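You operate a simulated robot arm through the tools that you are given. There is no shell and no other tool. Be economical: measure what you need, move in short steps, check, and stop when the job is done.

You are at the controls of a simulated robot arm. One attempt, no reset.

## Task
Fetch the carton from the top of the low bench and set it on top of the blue cover.

It is judged by the outcome, as a careful person would: the job done as asked, and still so three seconds after it is handed in. It fails if anything else is knocked over, pushed out of place, dropped, spilled or broken. A push-on lid holds only when it is set on centred and level and pressed home; a screw cap is set on level and turned clockwise until tight.

## Robot
A 7-joint arm with a two-finger parallel gripper, fixed in place. Base frame: the origin is at the foot of the arm, x ahead of it, y to its left, z up; the work surface is at about z = 760. Readings come in mm, rad, newtons and seconds.
With the tool pointing down near the work surface it reaches from about 300 to 700 mm from the base axis. Its first joint turns from -1.152 to 1.152 rad. Payload 1.57 kg.
Tool frame: the origin (TCP) lies between the finger pads and is the grasp point; the fingertips stand 30 mm ahead of it; z points along the fingers, y is the line along which they close. The gripper opens to 110 mm. The fingers are 24 mm wide and 12 mm thick; the gripper's body (48 by 112 mm) begins 78 mm behind the TCP.
Orientation is that of the tool frame in the base frame, as a unit quaternion [x, y, z, w]. With the fingers straight down and closing along the base's y, the tool's x points along the base's -x, its y along +y and its z along -z.

## Interface
- The arm moves only by the tool nudge_tool. Its argument "commands" is a list of rows, each an object of numbers (a shift or turn left out is 0, a gripper value left out holds the last): "tx", "ty", "tz": the shift along the tool's x, y, z in mm; "wx", "wy", "wz": the turn, a rotation vector about the tool's x, y, z in rad; "grip": the closure, from 0 (fully open) to 1 (shut). In form: [{"tx": .., "ty": .., "tz": .., "wx": .., "wy": .., "wz": .., "grip": ..}, ...]. A call has 1 to 8 rows; each row is the pose to reach, as a shift and turn from the pose commanded when the call began, along the tool's axes at that moment. Rows are played at 5 a second. More than 50 mm and 0.15 rad between two rows, or a gripper value outside its range, and nothing of the call is played. A pose out of reach is approached as far as the arm can. The call stops where the force on the tool passes 40 N (or 10 N more than at its start, if that is more) or the arm is blocked; 0.2 s more then pass. Each finger travels about 108 mm/s and halts on what it meets, pressing with about 41 N; the grip force reading is that of the motor and also rises with nothing between the fingers. The clock runs only during rows and for 0.2 s after the last one: add rows that repeat a pose to give the fingers time. It gives the time, the measured TCP pose, the force on the tool (base axes), the opening and the grip force at its end, in the units of the frame above (readings bear some noise), and new pictures: "views" is both (left out), scene, wrist or none.
- Cameras (640 x 400 px; columns grow to the right, rows downward): "scene" is fixed at [152.8, -382, 1404.8]; the picture's right is [0.87, -0.50, 0.00], its down [-0.29, -0.50, -0.82] and it looks along [0.40, 0.71, -0.58] (base axes); focal length 354 px, centre (320, 200). "wrist" rides on the gripper at [-36, 0, -80] in the tool frame; the picture's right is [0.00, -1.00, 0.00], its down [0.97, 0.00, -0.24] and it looks along [0.24, 0.00, 0.97] (tool axes); focal length 218 px, centre (320, 200). There is no depth. A picture from a camera that has moved, and an enlarged one, comes with that camera's place and axes in the base frame and with its lens.
- enlarge(camera, box): a new picture of the part [left, top, right, bottom] of that camera's present view, enlarged. No time passes.
- hand_in(): hands the job in; it is judged then, once.

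Work in short steps. Places have to be worked out from the pictures, the camera data and where the tool is seen: move nearer, look again, correct. Check each grasp and each placing, and mend what went wrong. You have 90 turns and 170 pictures in all, those below and enlarged ones among them. Open the gripper and draw the arm clear of the work before you hand the job in, unless the task says otherwise; then end with one line.

The tools are called after "Emit:" by a JSON object that holds its "fn" and its "kwargs". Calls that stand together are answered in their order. nudge_tool: Moves the arm, as the interface text tells. Its arguments: {"type":"object","properties":{"commands":{"type":"array"},"views":{"type":"string","enum":["both","scene","wrist","none"]}},"required":["commands"]} The other tools are called the same way: enlarge (camera, box) takes an enlarged picture of a part of a camera's view; hand_in () hands the job in.

At the start:

```text
clock: 0.0
eef_pos: [371.6, 67.6, 1059.1]
tcp_rot: [0.0, 1.0, 0.0, 0.0]
wrist_force: [-0.4, 0.9, -0.3]
grip_width: 110.1
finger_force: 0.1
```

scene: 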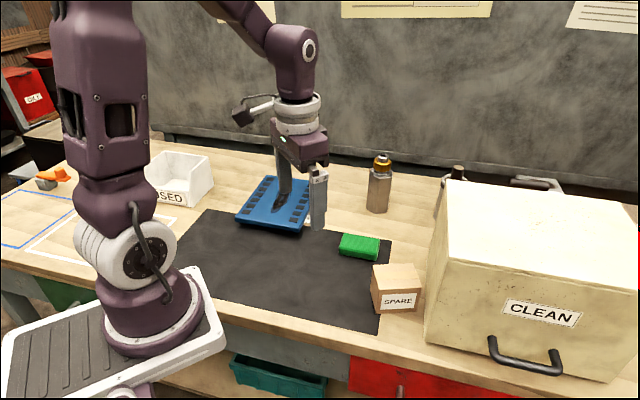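
wrist: 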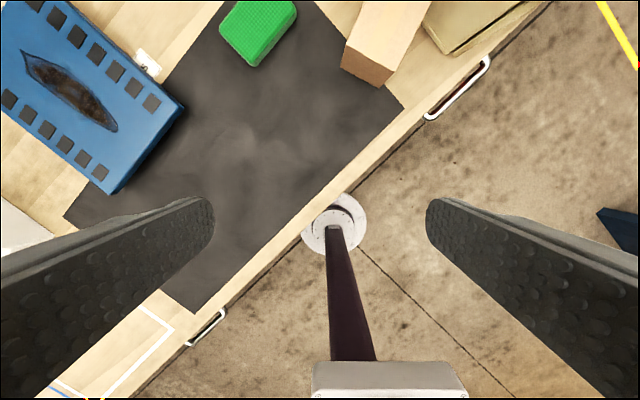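

I'll look closely at the blue object, the boxes and the rest of the workspace before moving.

Emit:
{"fn": "enlarge", "kwargs": {"camera": "scene", "box": [220, 140, 420, 330]}}

Emit:
{"fn": "enlarge", "kwargs": {"camera": "scene", "box": [340, 140, 640, 330]}}

Emit:
{"fn": "enlarge", "kwargs": {"camera": "scene", "box": [0, 120, 240, 280]}}

```text
2.11 times, centred on (320, 235) of scene
camera zoom: at [152.8, -382.0, 1404.8], right [0.87, -0.5, 0.0], down [-0.29, -0.5, -0.82], along [0.4, 0.71, -0.58], focal length 745 px, centre (320, 126)
```

zoom: 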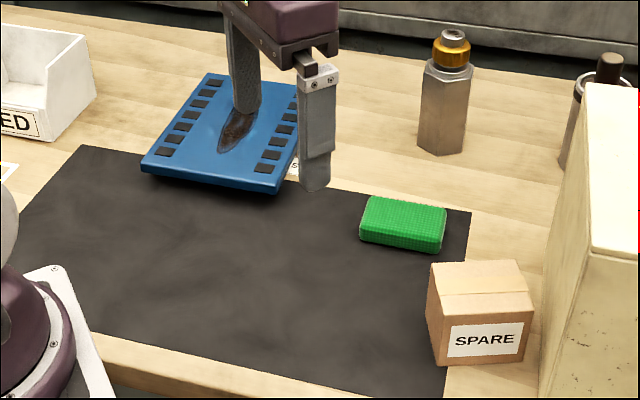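

```text
2.11 times, centred on (490, 235) of scene
camera zoom: at [152.8, -382.0, 1404.8], right [0.87, -0.5, 0.0], down [-0.29, -0.5, -0.82], along [0.4, 0.71, -0.58], focal length 745 px, centre (-38, 126)
```

zoom: 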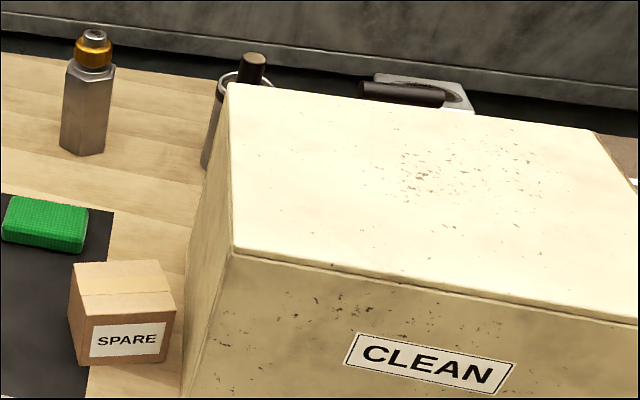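

```text
2.50 times, centred on (120, 200) of scene
camera zoom: at [152.8, -382.0, 1404.8], right [0.87, -0.5, 0.0], down [-0.29, -0.5, -0.82], along [0.4, 0.71, -0.58], focal length 885 px, centre (820, 200)
```

zoom: 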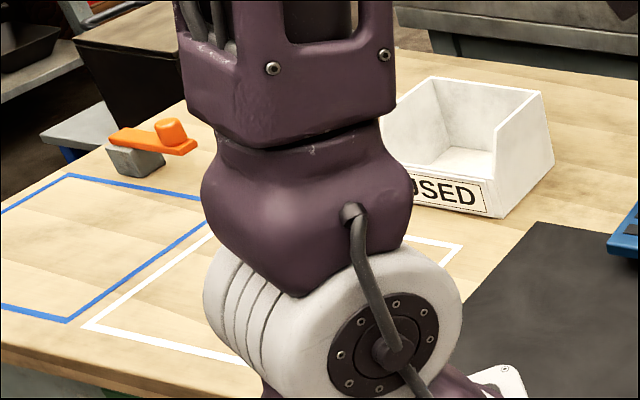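

The only carton seen so far is the SPARE box, and I see no low bench yet. I'll tilt the tool forward to look around with the wrist camera.

Emit:
{"fn": "nudge_tool", "kwargs": {"commands": [{"wy": -0.14}, {"wy": -0.28}, {"wy": -0.42}, {"wy": -0.56}, {"wy": -0.7}, {"wy": -0.8}, {"wy": -0.8}]}}

```text
clock: 1.6
eef_pos: [391.0, 80.8, 1085.0]
tcp_rot: [0.0, 0.921, -0.001, 0.389]
wrist_force: [-0.1, 1.1, -0.9]
grip_width: 110.2
finger_force: 0.1
out of reach, approached as far as the arm can: row 3, 4, 5, 6, 7
camera wrist: at [358.0, 81.4, 1165.9], right [0.0, -1.0, 0.0], down [-0.85, 0.0, -0.53], along [0.53, 0.0, -0.85], focal length 218 px, centre (320, 200)
```

scene: 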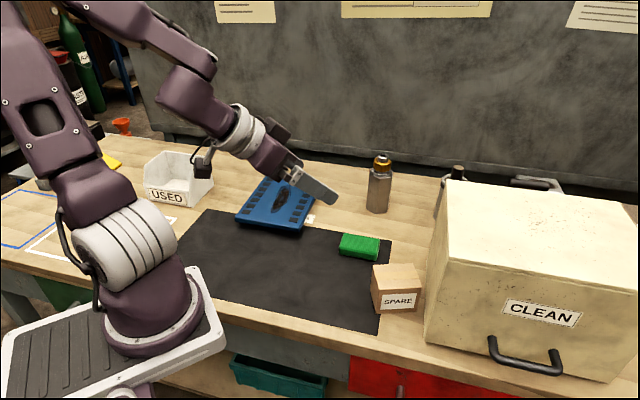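
wrist: 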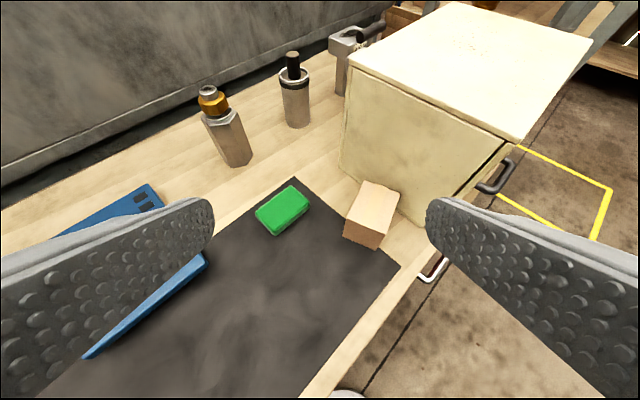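

The blue plate appears to be a cover, and nothing but the CLEAN box stands tall on the right. Now I'll look to the left side.

Emit:
{"fn": "nudge_tool", "kwargs": {"commands": [{"wy": 0.14}, {"wy": 0.28}, {"wy": 0.42}, {"wy": 0.56}, {"wy": 0.7}, {"wy": 0.7, "ty": 40}, {"wy": 0.7, "ty": 80}, {"wy": 0.7, "ty": 120}], "views": "none"}}

Emit:
{"fn": "nudge_tool", "kwargs": {"commands": [{"wx": -0.14}, {"wx": -0.28}, {"wx": -0.42}, {"wx": -0.56}, {"wx": -0.56}]}}

```text
clock: 3.4
eef_pos: [392.0, 201.1, 1083.8]
tcp_rot: [0.0, 0.999, 0.0, 0.05]
wrist_force: [0.9, 0.7, -0.3]
grip_width: 110.0
finger_force: 0.1
```

```text
clock: 4.6
eef_pos: [391.4, 202.2, 1083.9]
tcp_rot: [-0.013, 0.96, 0.277, 0.049]
wrist_force: [-0.1, 0.1, -0.1]
grip_width: 110.0
finger_force: 0.0
camera wrist: at [418.7, 159.8, 1154.5], right [0.05, -0.85, -0.53], down [-0.99, -0.13, 0.1], along [-0.16, 0.52, -0.84], focal length 218 px, centre (320, 200)
```

scene: 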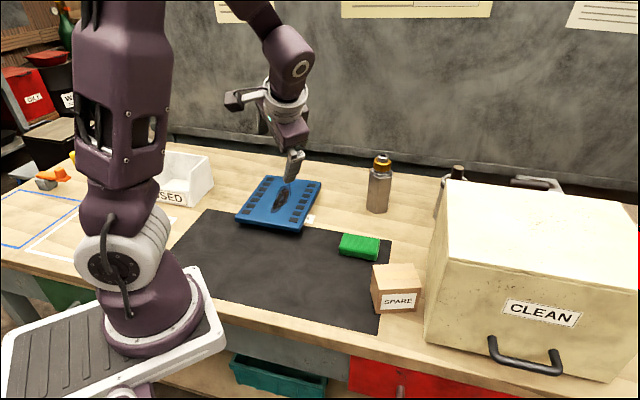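
wrist: 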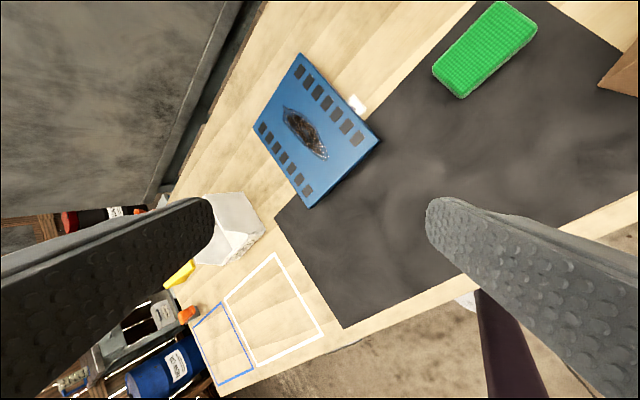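

The blue slab's surface and the far-left corner need a closer look, so I'm enlarging both.

Emit:
{"fn": "enlarge", "kwargs": {"camera": "wrist", "box": [230, 40, 400, 220]}}

Emit:
{"fn": "enlarge", "kwargs": {"camera": "wrist", "box": [40, 190, 270, 400]}}

Emit:
{"fn": "enlarge", "kwargs": {"camera": "scene", "box": [225, 160, 335, 240]}}

```text
2.22 times, centred on (315, 130) of wrist
camera zoom: at [418.7, 159.8, 1154.5], right [0.05, -0.85, -0.53], down [-0.99, -0.13, 0.1], along [-0.16, 0.52, -0.84], focal length 485 px, centre (331, 356)
```

zoom: 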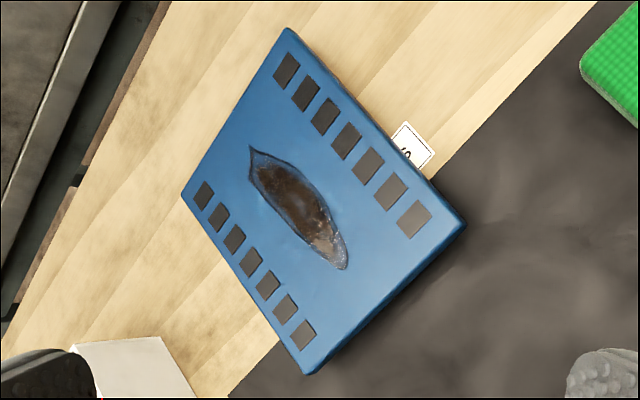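

```text
1.90 times, centred on (155, 295) of wrist
camera zoom: at [418.7, 159.8, 1154.5], right [0.05, -0.85, -0.53], down [-0.99, -0.13, 0.1], along [-0.16, 0.52, -0.84], focal length 416 px, centre (634, 19)
```

zoom: 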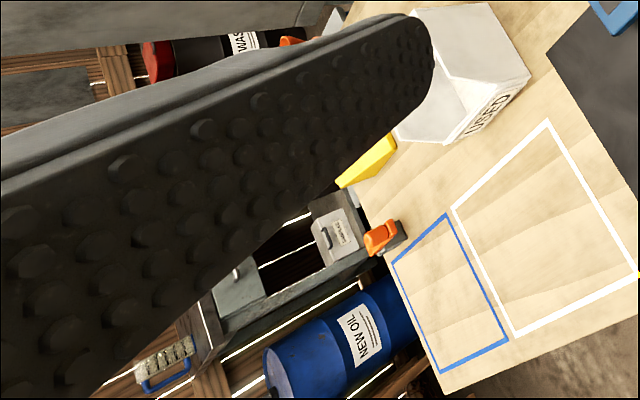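

```text
5.00 times, centred on (280, 200) of scene
camera zoom: at [152.8, -382.0, 1404.8], right [0.87, -0.5, 0.0], down [-0.29, -0.5, -0.82], along [0.4, 0.71, -0.58], focal length 1770 px, centre (520, 200)
```

zoom: 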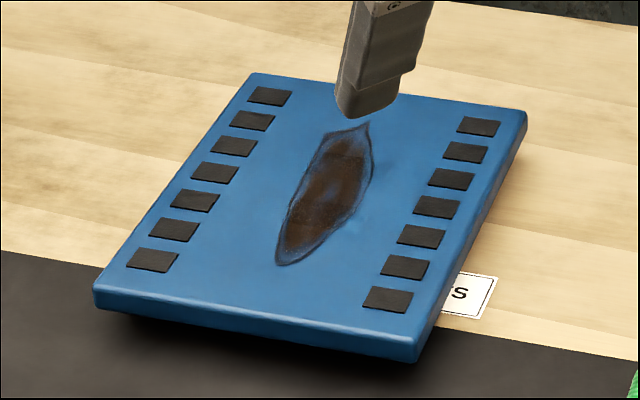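

The blue cover looks about 35 mm above the table, centred near (480, 427) and turned about 45°. The carton is near (550, 0). I'll level the tool and then move towards the carton.

Emit:
{"fn": "nudge_tool", "kwargs": {"commands": [{"wx": 0.14}, {"wx": 0.28}, {"wx": 0.42}, {"wx": 0.56}, {"wx": 0.56}], "views": "none"}}

Emit:
{"fn": "nudge_tool", "kwargs": {"commands": [{"wy": 0.1}, {"wy": 0.1, "wz": 0}], "views": "none"}}

Emit:
{"fn": "nudge_tool", "kwargs": {"commands": [{"ty": -30, "tx": -15}, {"ty": -60, "tx": -30}, {"ty": -90, "tx": -45}, {"ty": -120, "tx": -60}, {"ty": -150, "tx": -75}, {"ty": -180, "tx": -90}, {"ty": -200, "tx": -100}, {"ty": -200, "tx": -100}]}}

```text
clock: 5.8
eef_pos: [390.5, 201.7, 1084.7]
tcp_rot: [0.0, 0.999, -0.001, 0.05]
wrist_force: [-0.9, -0.9, 0.2]
grip_width: 109.9
finger_force: 0.1
```

```text
clock: 6.4
eef_pos: [389.8, 203.5, 1083.7]
tcp_rot: [0.001, 1.0, 0.0, 0.001]
wrist_force: [0.1, -0.7, -0.7]
grip_width: 110.0
finger_force: 0.1
```

```text
clock: 8.2
eef_pos: [491.2, 2.8, 1083.0]
tcp_rot: [0.0, 1.0, 0.0, 0.0]
wrist_force: [-0.2, 0.1, -0.1]
grip_width: 109.8
finger_force: 0.1
camera wrist: at [526.3, 3.4, 1161.9], right [0.0, -1.0, 0.0], down [-0.97, 0.0, 0.24], along [-0.24, 0.0, -0.97], focal length 218 px, centre (320, 200)
```

scene: 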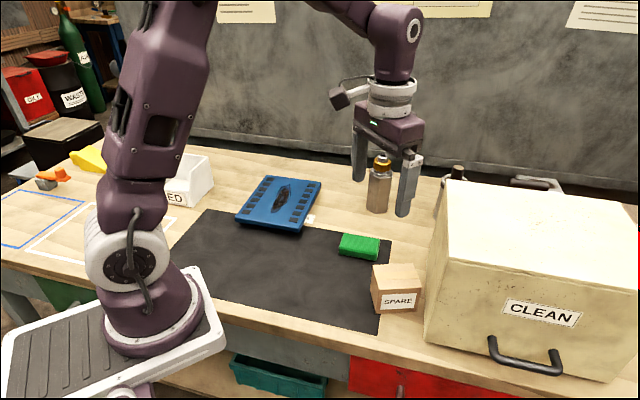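
wrist: 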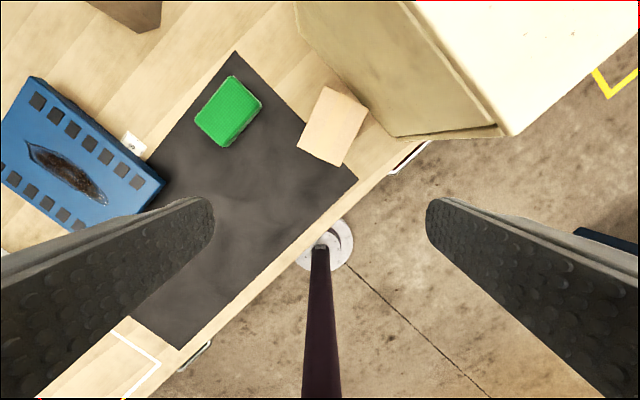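

The carton is visible between the mat corner and the CLEAN box. I'll zoom in to measure it.

Emit:
{"fn": "enlarge", "kwargs": {"camera": "wrist", "box": [260, 60, 420, 180]}}

Emit:
{"fn": "enlarge", "kwargs": {"camera": "scene", "box": [350, 250, 440, 325]}}

Emit:
{"fn": "enlarge", "kwargs": {"camera": "scene", "box": [225, 160, 335, 240]}}

```text
3.33 times, centred on (340, 120) of wrist
camera zoom: at [526.3, 3.4, 1161.9], right [0.0, -1.0, 0.0], down [-0.97, 0.0, 0.24], along [-0.24, 0.0, -0.97], focal length 728 px, centre (253, 467)
```

zoom: 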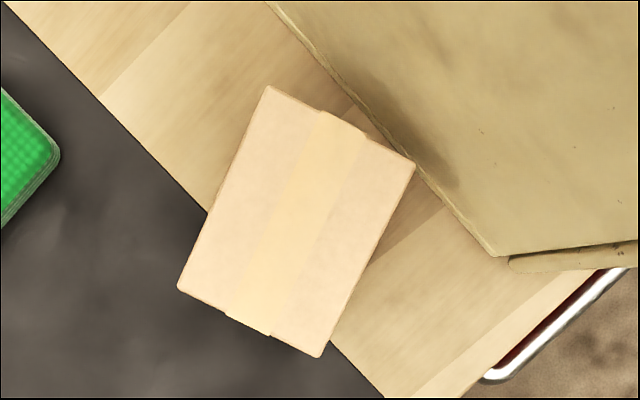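

```text
5.33 times, centred on (395, 288) of scene
camera zoom: at [152.8, -382.0, 1404.8], right [0.87, -0.5, 0.0], down [-0.29, -0.5, -0.82], along [0.4, 0.71, -0.58], focal length 1888 px, centre (-80, -267)
```

zoom: 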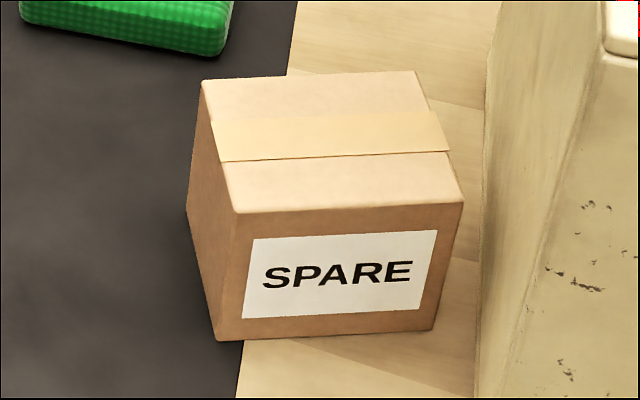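

```text
5.00 times, centred on (280, 200) of scene
camera zoom: at [152.8, -382.0, 1404.8], right [0.87, -0.5, 0.0], down [-0.29, -0.5, -0.82], along [0.4, 0.71, -0.58], focal length 1770 px, centre (520, 200)
```

zoom: 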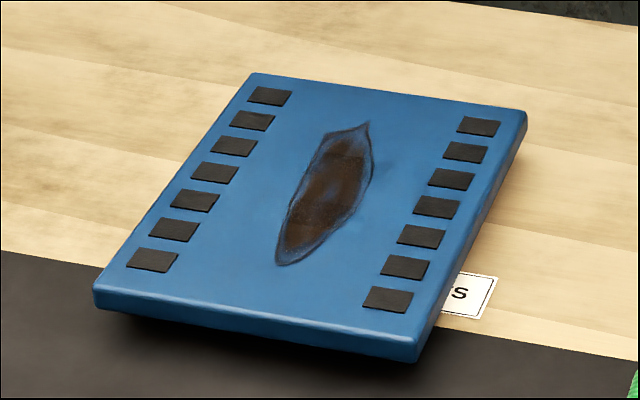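

The carton measures about 88 × 68 × 77 mm, its top is at z≈837, its centre is near (551, −14), and it is turned about −25°. The CLEAN wall leaves enough room for the fingers. I'll align over it, closing along the short side.

Emit:
{"fn": "nudge_tool", "kwargs": {"commands": [{"tx": -15, "ty": -5, "wz": 0.11}, {"tx": -30, "ty": -10, "wz": 0.22}, {"tx": -45, "ty": -14, "wz": 0.33}, {"tx": -60, "ty": -17, "wz": 0.433}, {"tx": -60, "ty": -17, "tz": 40, "wz": 0.433}, {"tx": -60, "ty": -17, "tz": 80, "wz": 0.433}, {"tx": -60, "ty": -17, "tz": 110, "wz": 0.433}, {"tx": -60, "ty": -17, "tz": 110, "wz": 0.433}]}}

```text
clock: 10.0
eef_pos: [551.1, -15.9, 974.7]
tcp_rot: [0.214, 0.977, 0.0, 0.0]
wrist_force: [-0.3, -0.1, -0.9]
grip_width: 109.9
finger_force: 0.0
camera wrist: at [582.0, -30.5, 1053.7], right [-0.42, -0.91, 0.0], down [-0.88, 0.41, 0.24], along [-0.22, 0.1, -0.97], focal length 218 px, centre (320, 200)
```

scene: 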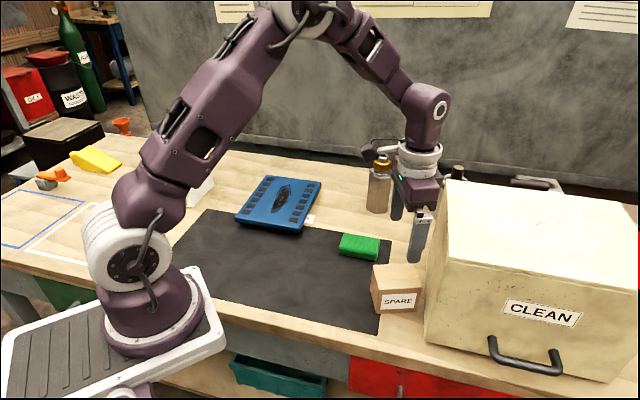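
wrist: 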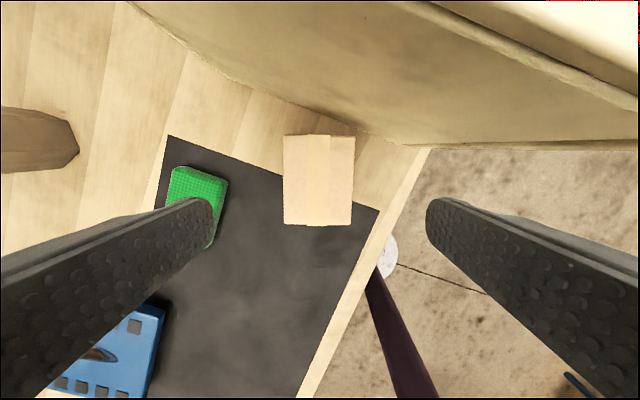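

The carton is centred and squared between the fingers, and the sponge is clear. I'll descend partway and check.

Emit:
{"fn": "nudge_tool", "kwargs": {"commands": [{"tz": 25}, {"tz": 50}, {"tz": 75}, {"tz": 95}, {"tz": 110}, {"tz": 110}]}}

```text
clock: 11.4
eef_pos: [549.1, -14.8, 865.0]
tcp_rot: [0.214, 0.977, 0.0, 0.0]
wrist_force: [0.3, 0.8, -0.4]
grip_width: 109.8
finger_force: 0.2
camera wrist: at [581.8, -29.3, 944.3], right [-0.42, -0.91, 0.0], down [-0.88, 0.41, 0.24], along [-0.22, 0.1, -0.97], focal length 218 px, centre (320, 200)
```

scene: 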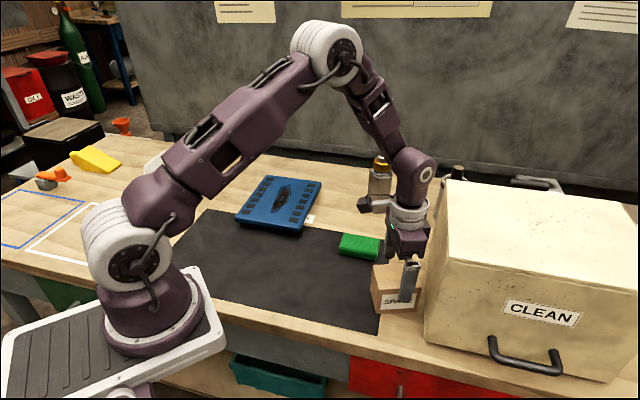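
wrist: 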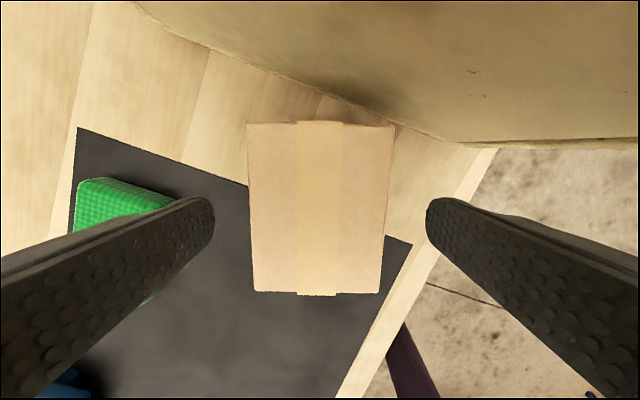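

It is still centred with good margins. I'll descend to z≈808.

Emit:
{"fn": "nudge_tool", "kwargs": {"commands": [{"tz": 20}, {"tz": 40}, {"tz": 57}, {"tz": 57}]}}

```text
clock: 12.4
eef_pos: [549.1, -15.7, 806.5]
tcp_rot: [0.215, 0.977, 0.0, 0.0]
wrist_force: [-0.4, 0.0, -0.2]
grip_width: 110.1
finger_force: 0.0
camera wrist: at [581.1, -29.9, 886.0], right [-0.42, -0.91, 0.0], down [-0.88, 0.41, 0.24], along [-0.22, 0.1, -0.97], focal length 218 px, centre (320, 200)
```

scene: 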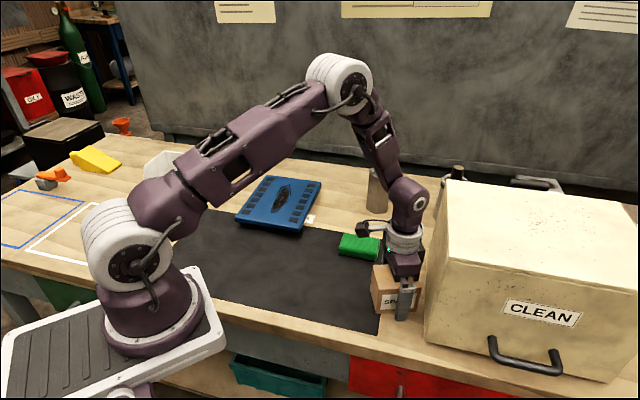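
wrist: 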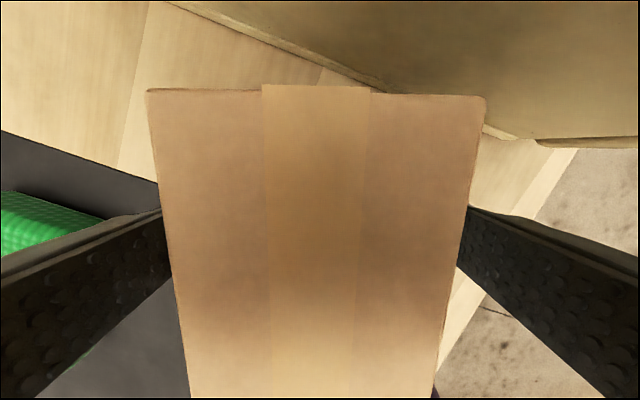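

The fingers straddle the carton. I'll close gently in stages.

Emit:
{"fn": "nudge_tool", "kwargs": {"commands": [{"grip": 0.2}, {"grip": 0.32}, {"grip": 0.4}, {"grip": 0.45}, {"grip": 0.5}, {"grip": 0.5}], "views": "wrist"}}

```text
clock: 13.8
eef_pos: [549.4, -15.3, 807.4]
tcp_rot: [0.215, 0.977, -0.001, 0.0]
wrist_force: [0.0, -0.8, 0.1]
grip_width: 69.5
finger_force: 40.9
camera wrist: at [581.2, -29.9, 886.3], right [-0.42, -0.91, 0.0], down [-0.88, 0.41, 0.24], along [-0.22, 0.1, -0.97], focal length 218 px, centre (320, 200)
```

wrist: 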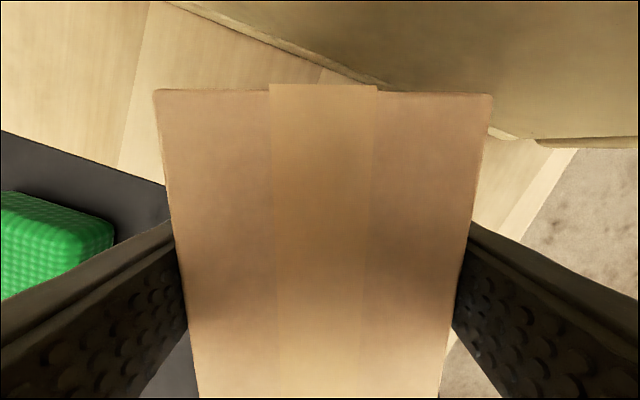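

It is gripped at 69.5 mm with 41 N. I'll lift and check the weight.

Emit:
{"fn": "nudge_tool", "kwargs": {"commands": [{"tz": -5}, {"tz": -15}, {"tz": -35}, {"tz": -60}, {"tz": -90}, {"tz": -120}, {"tz": -140}, {"tz": -140}]}}

```text
clock: 15.6
eef_pos: [551.0, -15.0, 947.0]
tcp_rot: [0.215, 0.977, 0.0, 0.001]
wrist_force: [-0.9, -0.2, -1.4]
grip_width: 69.5
finger_force: 40.9
camera wrist: at [582.8, -30.2, 1026.6], right [-0.42, -0.91, 0.0], down [-0.88, 0.41, 0.24], along [-0.22, 0.1, -0.97], focal length 218 px, centre (320, 200)
```

scene: 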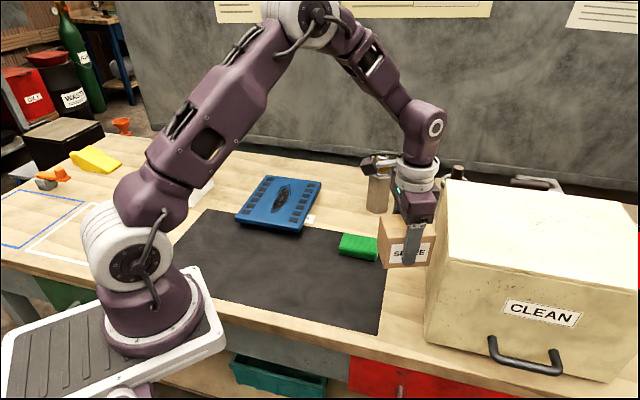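
wrist: 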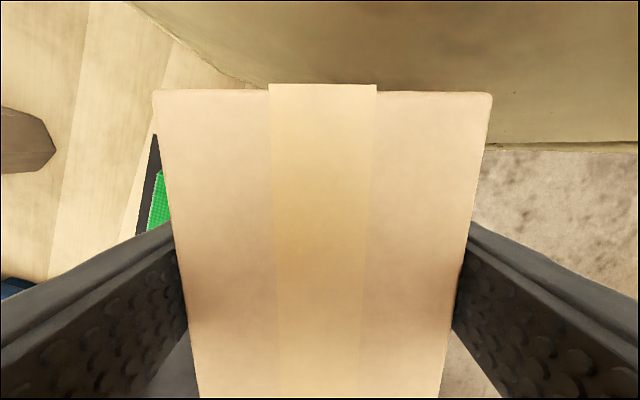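

The lift is secure and light, at about 0.15 kg. I'll carry it at this height towards the cover, first leg now.

Emit:
{"fn": "nudge_tool", "kwargs": {"commands": [{"tx": 15, "ty": 22}, {"tx": 38, "ty": 56}, {"tx": 61, "ty": 90}, {"tx": 84, "ty": 124}, {"tx": 107, "ty": 158}, {"tx": 130, "ty": 192}, {"tx": 150, "ty": 222}, {"tx": 150, "ty": 222}]}}

```text
clock: 17.4
eef_pos: [508.2, 249.4, 947.6]
tcp_rot: [0.215, 0.977, 0.0, 0.0]
wrist_force: [-0.4, 1.0, -1.6]
grip_width: 69.4
finger_force: 41.3
camera wrist: at [540.4, 234.0, 1026.5], right [-0.42, -0.91, 0.0], down [-0.88, 0.41, 0.24], along [-0.22, 0.1, -0.97], focal length 218 px, centre (320, 200)
```

scene: 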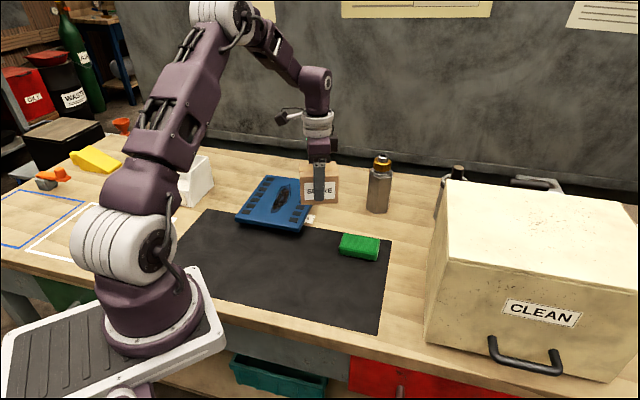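
wrist: 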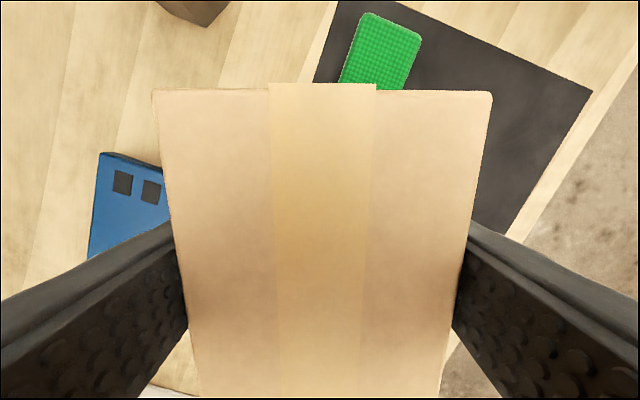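

The cover's centre comes out consistently at about (478, 425) from both cameras. I'll go above it.

Emit:
{"fn": "nudge_tool", "kwargs": {"commands": [{"tx": 15, "ty": 22}, {"tx": 38, "ty": 55}, {"tx": 61, "ty": 89}, {"tx": 84, "ty": 122}, {"tx": 101, "ty": 147}, {"tx": 101, "ty": 147}]}}

Emit:
{"fn": "enlarge", "kwargs": {"camera": "scene", "box": [205, 90, 345, 245]}}

```text
clock: 18.8
eef_pos: [478.3, 424.4, 946.0]
tcp_rot: [0.215, 0.977, 0.0, -0.001]
wrist_force: [-0.1, -0.7, -1.7]
grip_width: 69.8
finger_force: 41.3
camera wrist: at [509.7, 409.1, 1024.2], right [-0.42, -0.91, 0.0], down [-0.88, 0.41, 0.24], along [-0.22, 0.1, -0.97], focal length 218 px, centre (320, 200)
```

scene: 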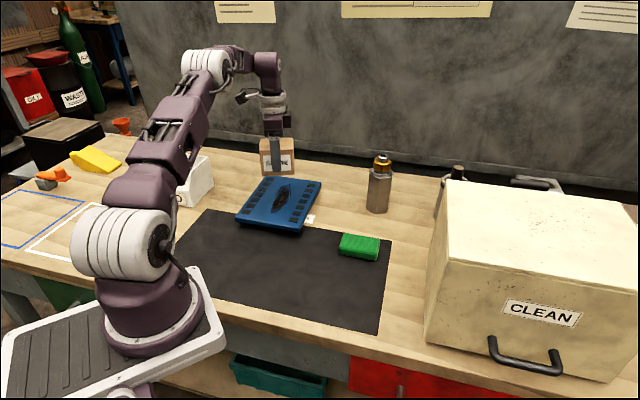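
wrist: 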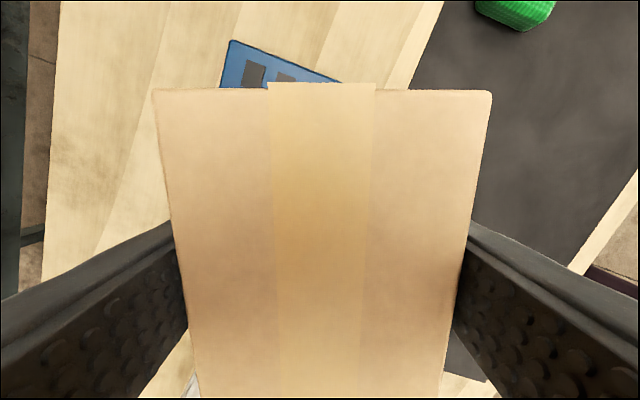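

```text
2.58 times, centred on (275, 168) of scene
camera zoom: at [152.8, -382.0, 1404.8], right [0.87, -0.5, 0.0], down [-0.29, -0.5, -0.82], along [0.4, 0.71, -0.58], focal length 914 px, centre (436, 284)
```

zoom: 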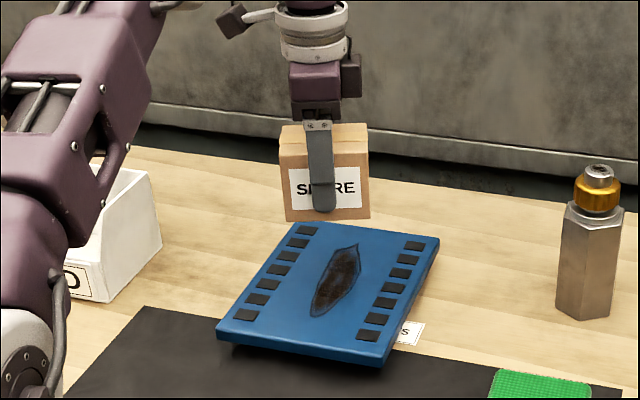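

The carton is above the cover, its bottom about 105 mm clear. I'll descend most of the way and look.

Emit:
{"fn": "nudge_tool", "kwargs": {"commands": [{"tz": 20}, {"tz": 45}, {"tz": 65}, {"tz": 80}, {"tz": 88}, {"tz": 88}], "views": "none"}}

Emit:
{"fn": "enlarge", "kwargs": {"camera": "scene", "box": [215, 130, 335, 245]}}

```text
clock: 20.2
eef_pos: [478.0, 424.5, 859.4]
tcp_rot: [0.215, 0.977, 0.0, 0.0]
wrist_force: [0.0, 1.1, -1.5]
grip_width: 69.6
finger_force: 41.2
```

```text
3.48 times, centred on (275, 188) of scene
camera zoom: at [152.8, -382.0, 1404.8], right [0.87, -0.5, 0.0], down [-0.29, -0.5, -0.82], along [0.4, 0.71, -0.58], focal length 1231 px, centre (476, 244)
```

zoom: 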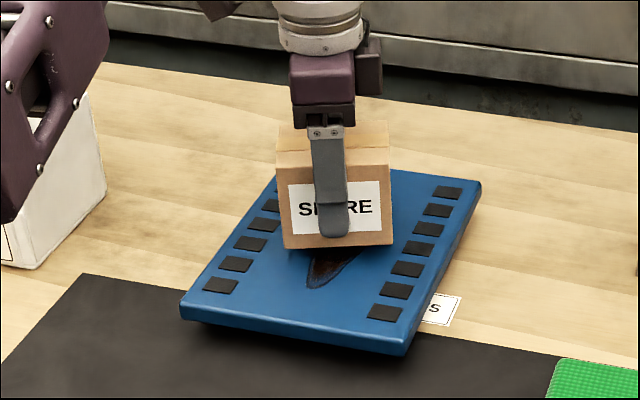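

It is nearly there, still centred, with about 15–20 mm to go. I'll lower it in small steps and watch the force.

Emit:
{"fn": "nudge_tool", "kwargs": {"commands": [{"tz": 3}, {"tz": 6}, {"tz": 9}, {"tz": 11}, {"tz": 13}, {"tz": 13}], "views": "none"}}

Emit:
{"fn": "enlarge", "kwargs": {"camera": "scene", "box": [215, 130, 335, 245]}}

```text
clock: 21.6
eef_pos: [477.8, 425.6, 846.0]
tcp_rot: [0.214, 0.977, 0.001, 0.0]
wrist_force: [0.3, -0.3, -0.8]
grip_width: 69.2
finger_force: 41.2
```

```text
3.48 times, centred on (275, 188) of scene
camera zoom: at [152.8, -382.0, 1404.8], right [0.87, -0.5, 0.0], down [-0.29, -0.5, -0.82], along [0.4, 0.71, -0.58], focal length 1231 px, centre (476, 244)
```

zoom: 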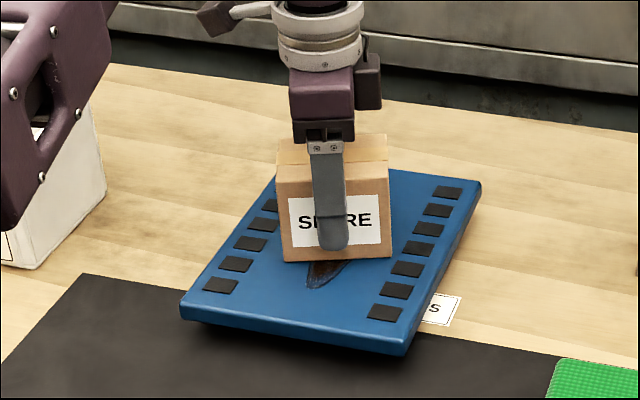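

There is no contact yet. I'll continue in 1–1.5 mm steps.

Emit:
{"fn": "nudge_tool", "kwargs": {"commands": [{"tz": 1.5}, {"tz": 3}, {"tz": 4}, {"tz": 5}, {"tz": 5}], "views": "none"}}

Emit:
{"fn": "enlarge", "kwargs": {"camera": "scene", "box": [215, 130, 335, 245]}}

```text
clock: 23.0
eef_pos: [478.0, 426.8, 842.0]
tcp_rot: [0.215, 0.977, 0.003, 0.002]
wrist_force: [-0.5, -0.2, 4.4]
grip_width: 69.5
finger_force: 41.0
stopped in row 5: the force on the tool passed its limit (the readings are from after the stop); the commanded pose is now the measured one
```

```text
3.48 times, centred on (275, 188) of scene
camera zoom: at [152.7, -382.1, 1404.7], right [0.87, -0.5, 0.0], down [-0.29, -0.5, -0.82], along [0.4, 0.71, -0.58], focal length 1231 px, centre (476, 244)
```

zoom: 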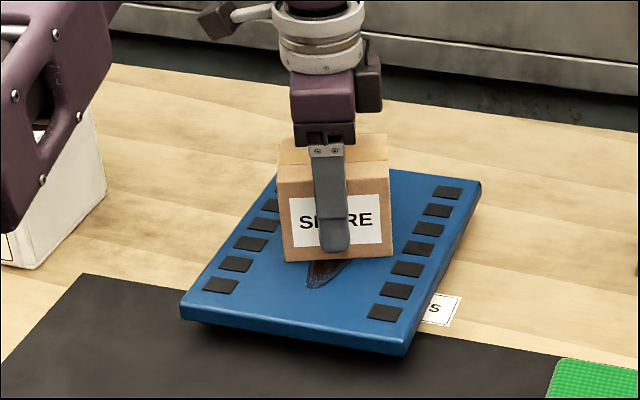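

The carton has touched down on the cover and the cover hasn't moved. I'll release slowly.

Emit:
{"fn": "nudge_tool", "kwargs": {"commands": [{"grip": 0.36}, {"grip": 0.32}, {"grip": 0.25}, {"grip": 0.1}, {"grip": 0.0}, {"grip": 0.0}, {"grip": 0.0}]}}

```text
clock: 24.6
eef_pos: [477.5, 426.1, 841.9]
tcp_rot: [0.216, 0.976, 0.002, 0.001]
wrist_force: [-0.4, 0.8, -0.1]
grip_width: 110.0
finger_force: 0.0
camera wrist: at [510.0, 411.3, 921.6], right [-0.42, -0.91, 0.0], down [-0.88, 0.41, 0.24], along [-0.21, 0.1, -0.97], focal length 218 px, centre (320, 200)
```

scene: 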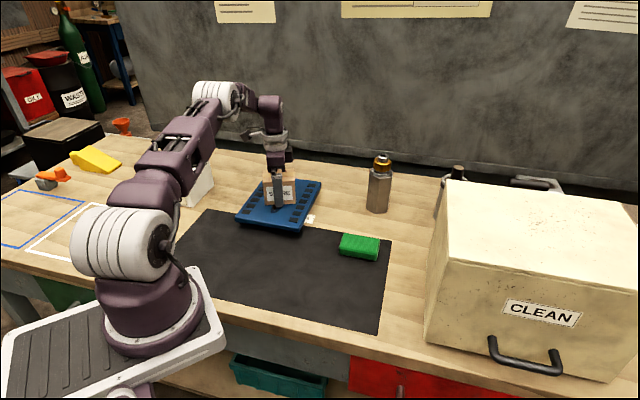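
wrist: 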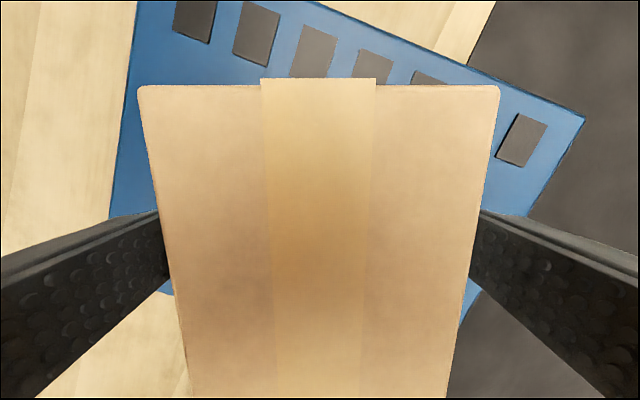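

The carton is released and upright, with both fingers clear of it. I'll rise straight up.

Emit:
{"fn": "nudge_tool", "kwargs": {"commands": [{"tz": -10}, {"tz": -30}, {"tz": -60}, {"tz": -95}, {"tz": -130}, {"tz": -165}, {"tz": -200}, {"tz": -200}]}}

Emit:
{"fn": "enlarge", "kwargs": {"camera": "scene", "box": [215, 130, 335, 245]}}

```text
clock: 26.4
eef_pos: [475.5, 427.7, 1042.6]
tcp_rot: [0.215, 0.977, 0.001, 0.001]
wrist_force: [0.6, -0.7, 0.3]
grip_width: 110.0
finger_force: 0.1
camera wrist: at [507.9, 412.1, 1121.7], right [-0.42, -0.91, 0.0], down [-0.88, 0.41, 0.24], along [-0.21, 0.1, -0.97], focal length 218 px, centre (320, 200)
```

scene: 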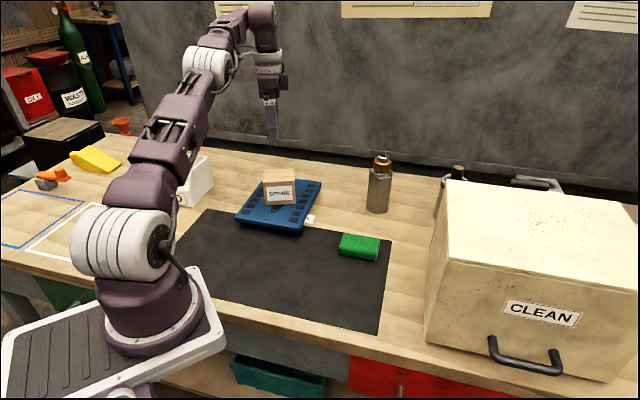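
wrist: 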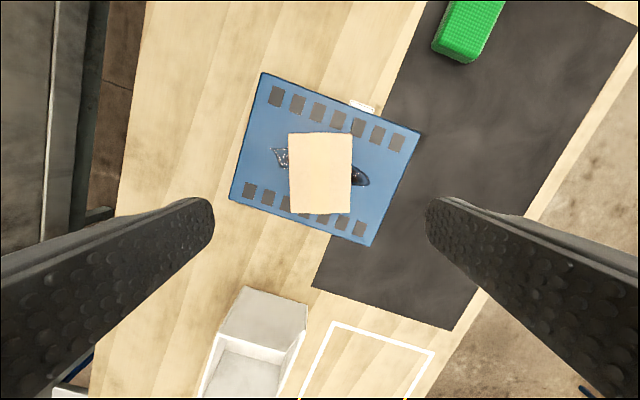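

```text
3.48 times, centred on (275, 188) of scene
camera zoom: at [152.8, -382.0, 1404.8], right [0.87, -0.5, 0.0], down [-0.29, -0.5, -0.82], along [0.4, 0.71, -0.58], focal length 1231 px, centre (476, 244)
```

zoom: 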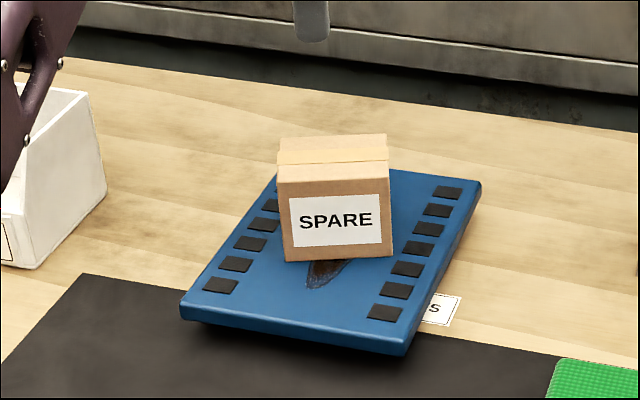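

The carton stands level and centred on the blue cover. Nothing else has moved, and the arm is clear with the gripper open, so I'm handing in.

Emit:
{"fn": "hand_in", "kwargs": {}}

```text
The job is handed in.
```

I picked up the SPARE carton from the workbench and set it upright near the centre of the blue cover, with nothing else disturbed; I took the workbench to be the "low bench", as it was the only carton and bench surface I could find.
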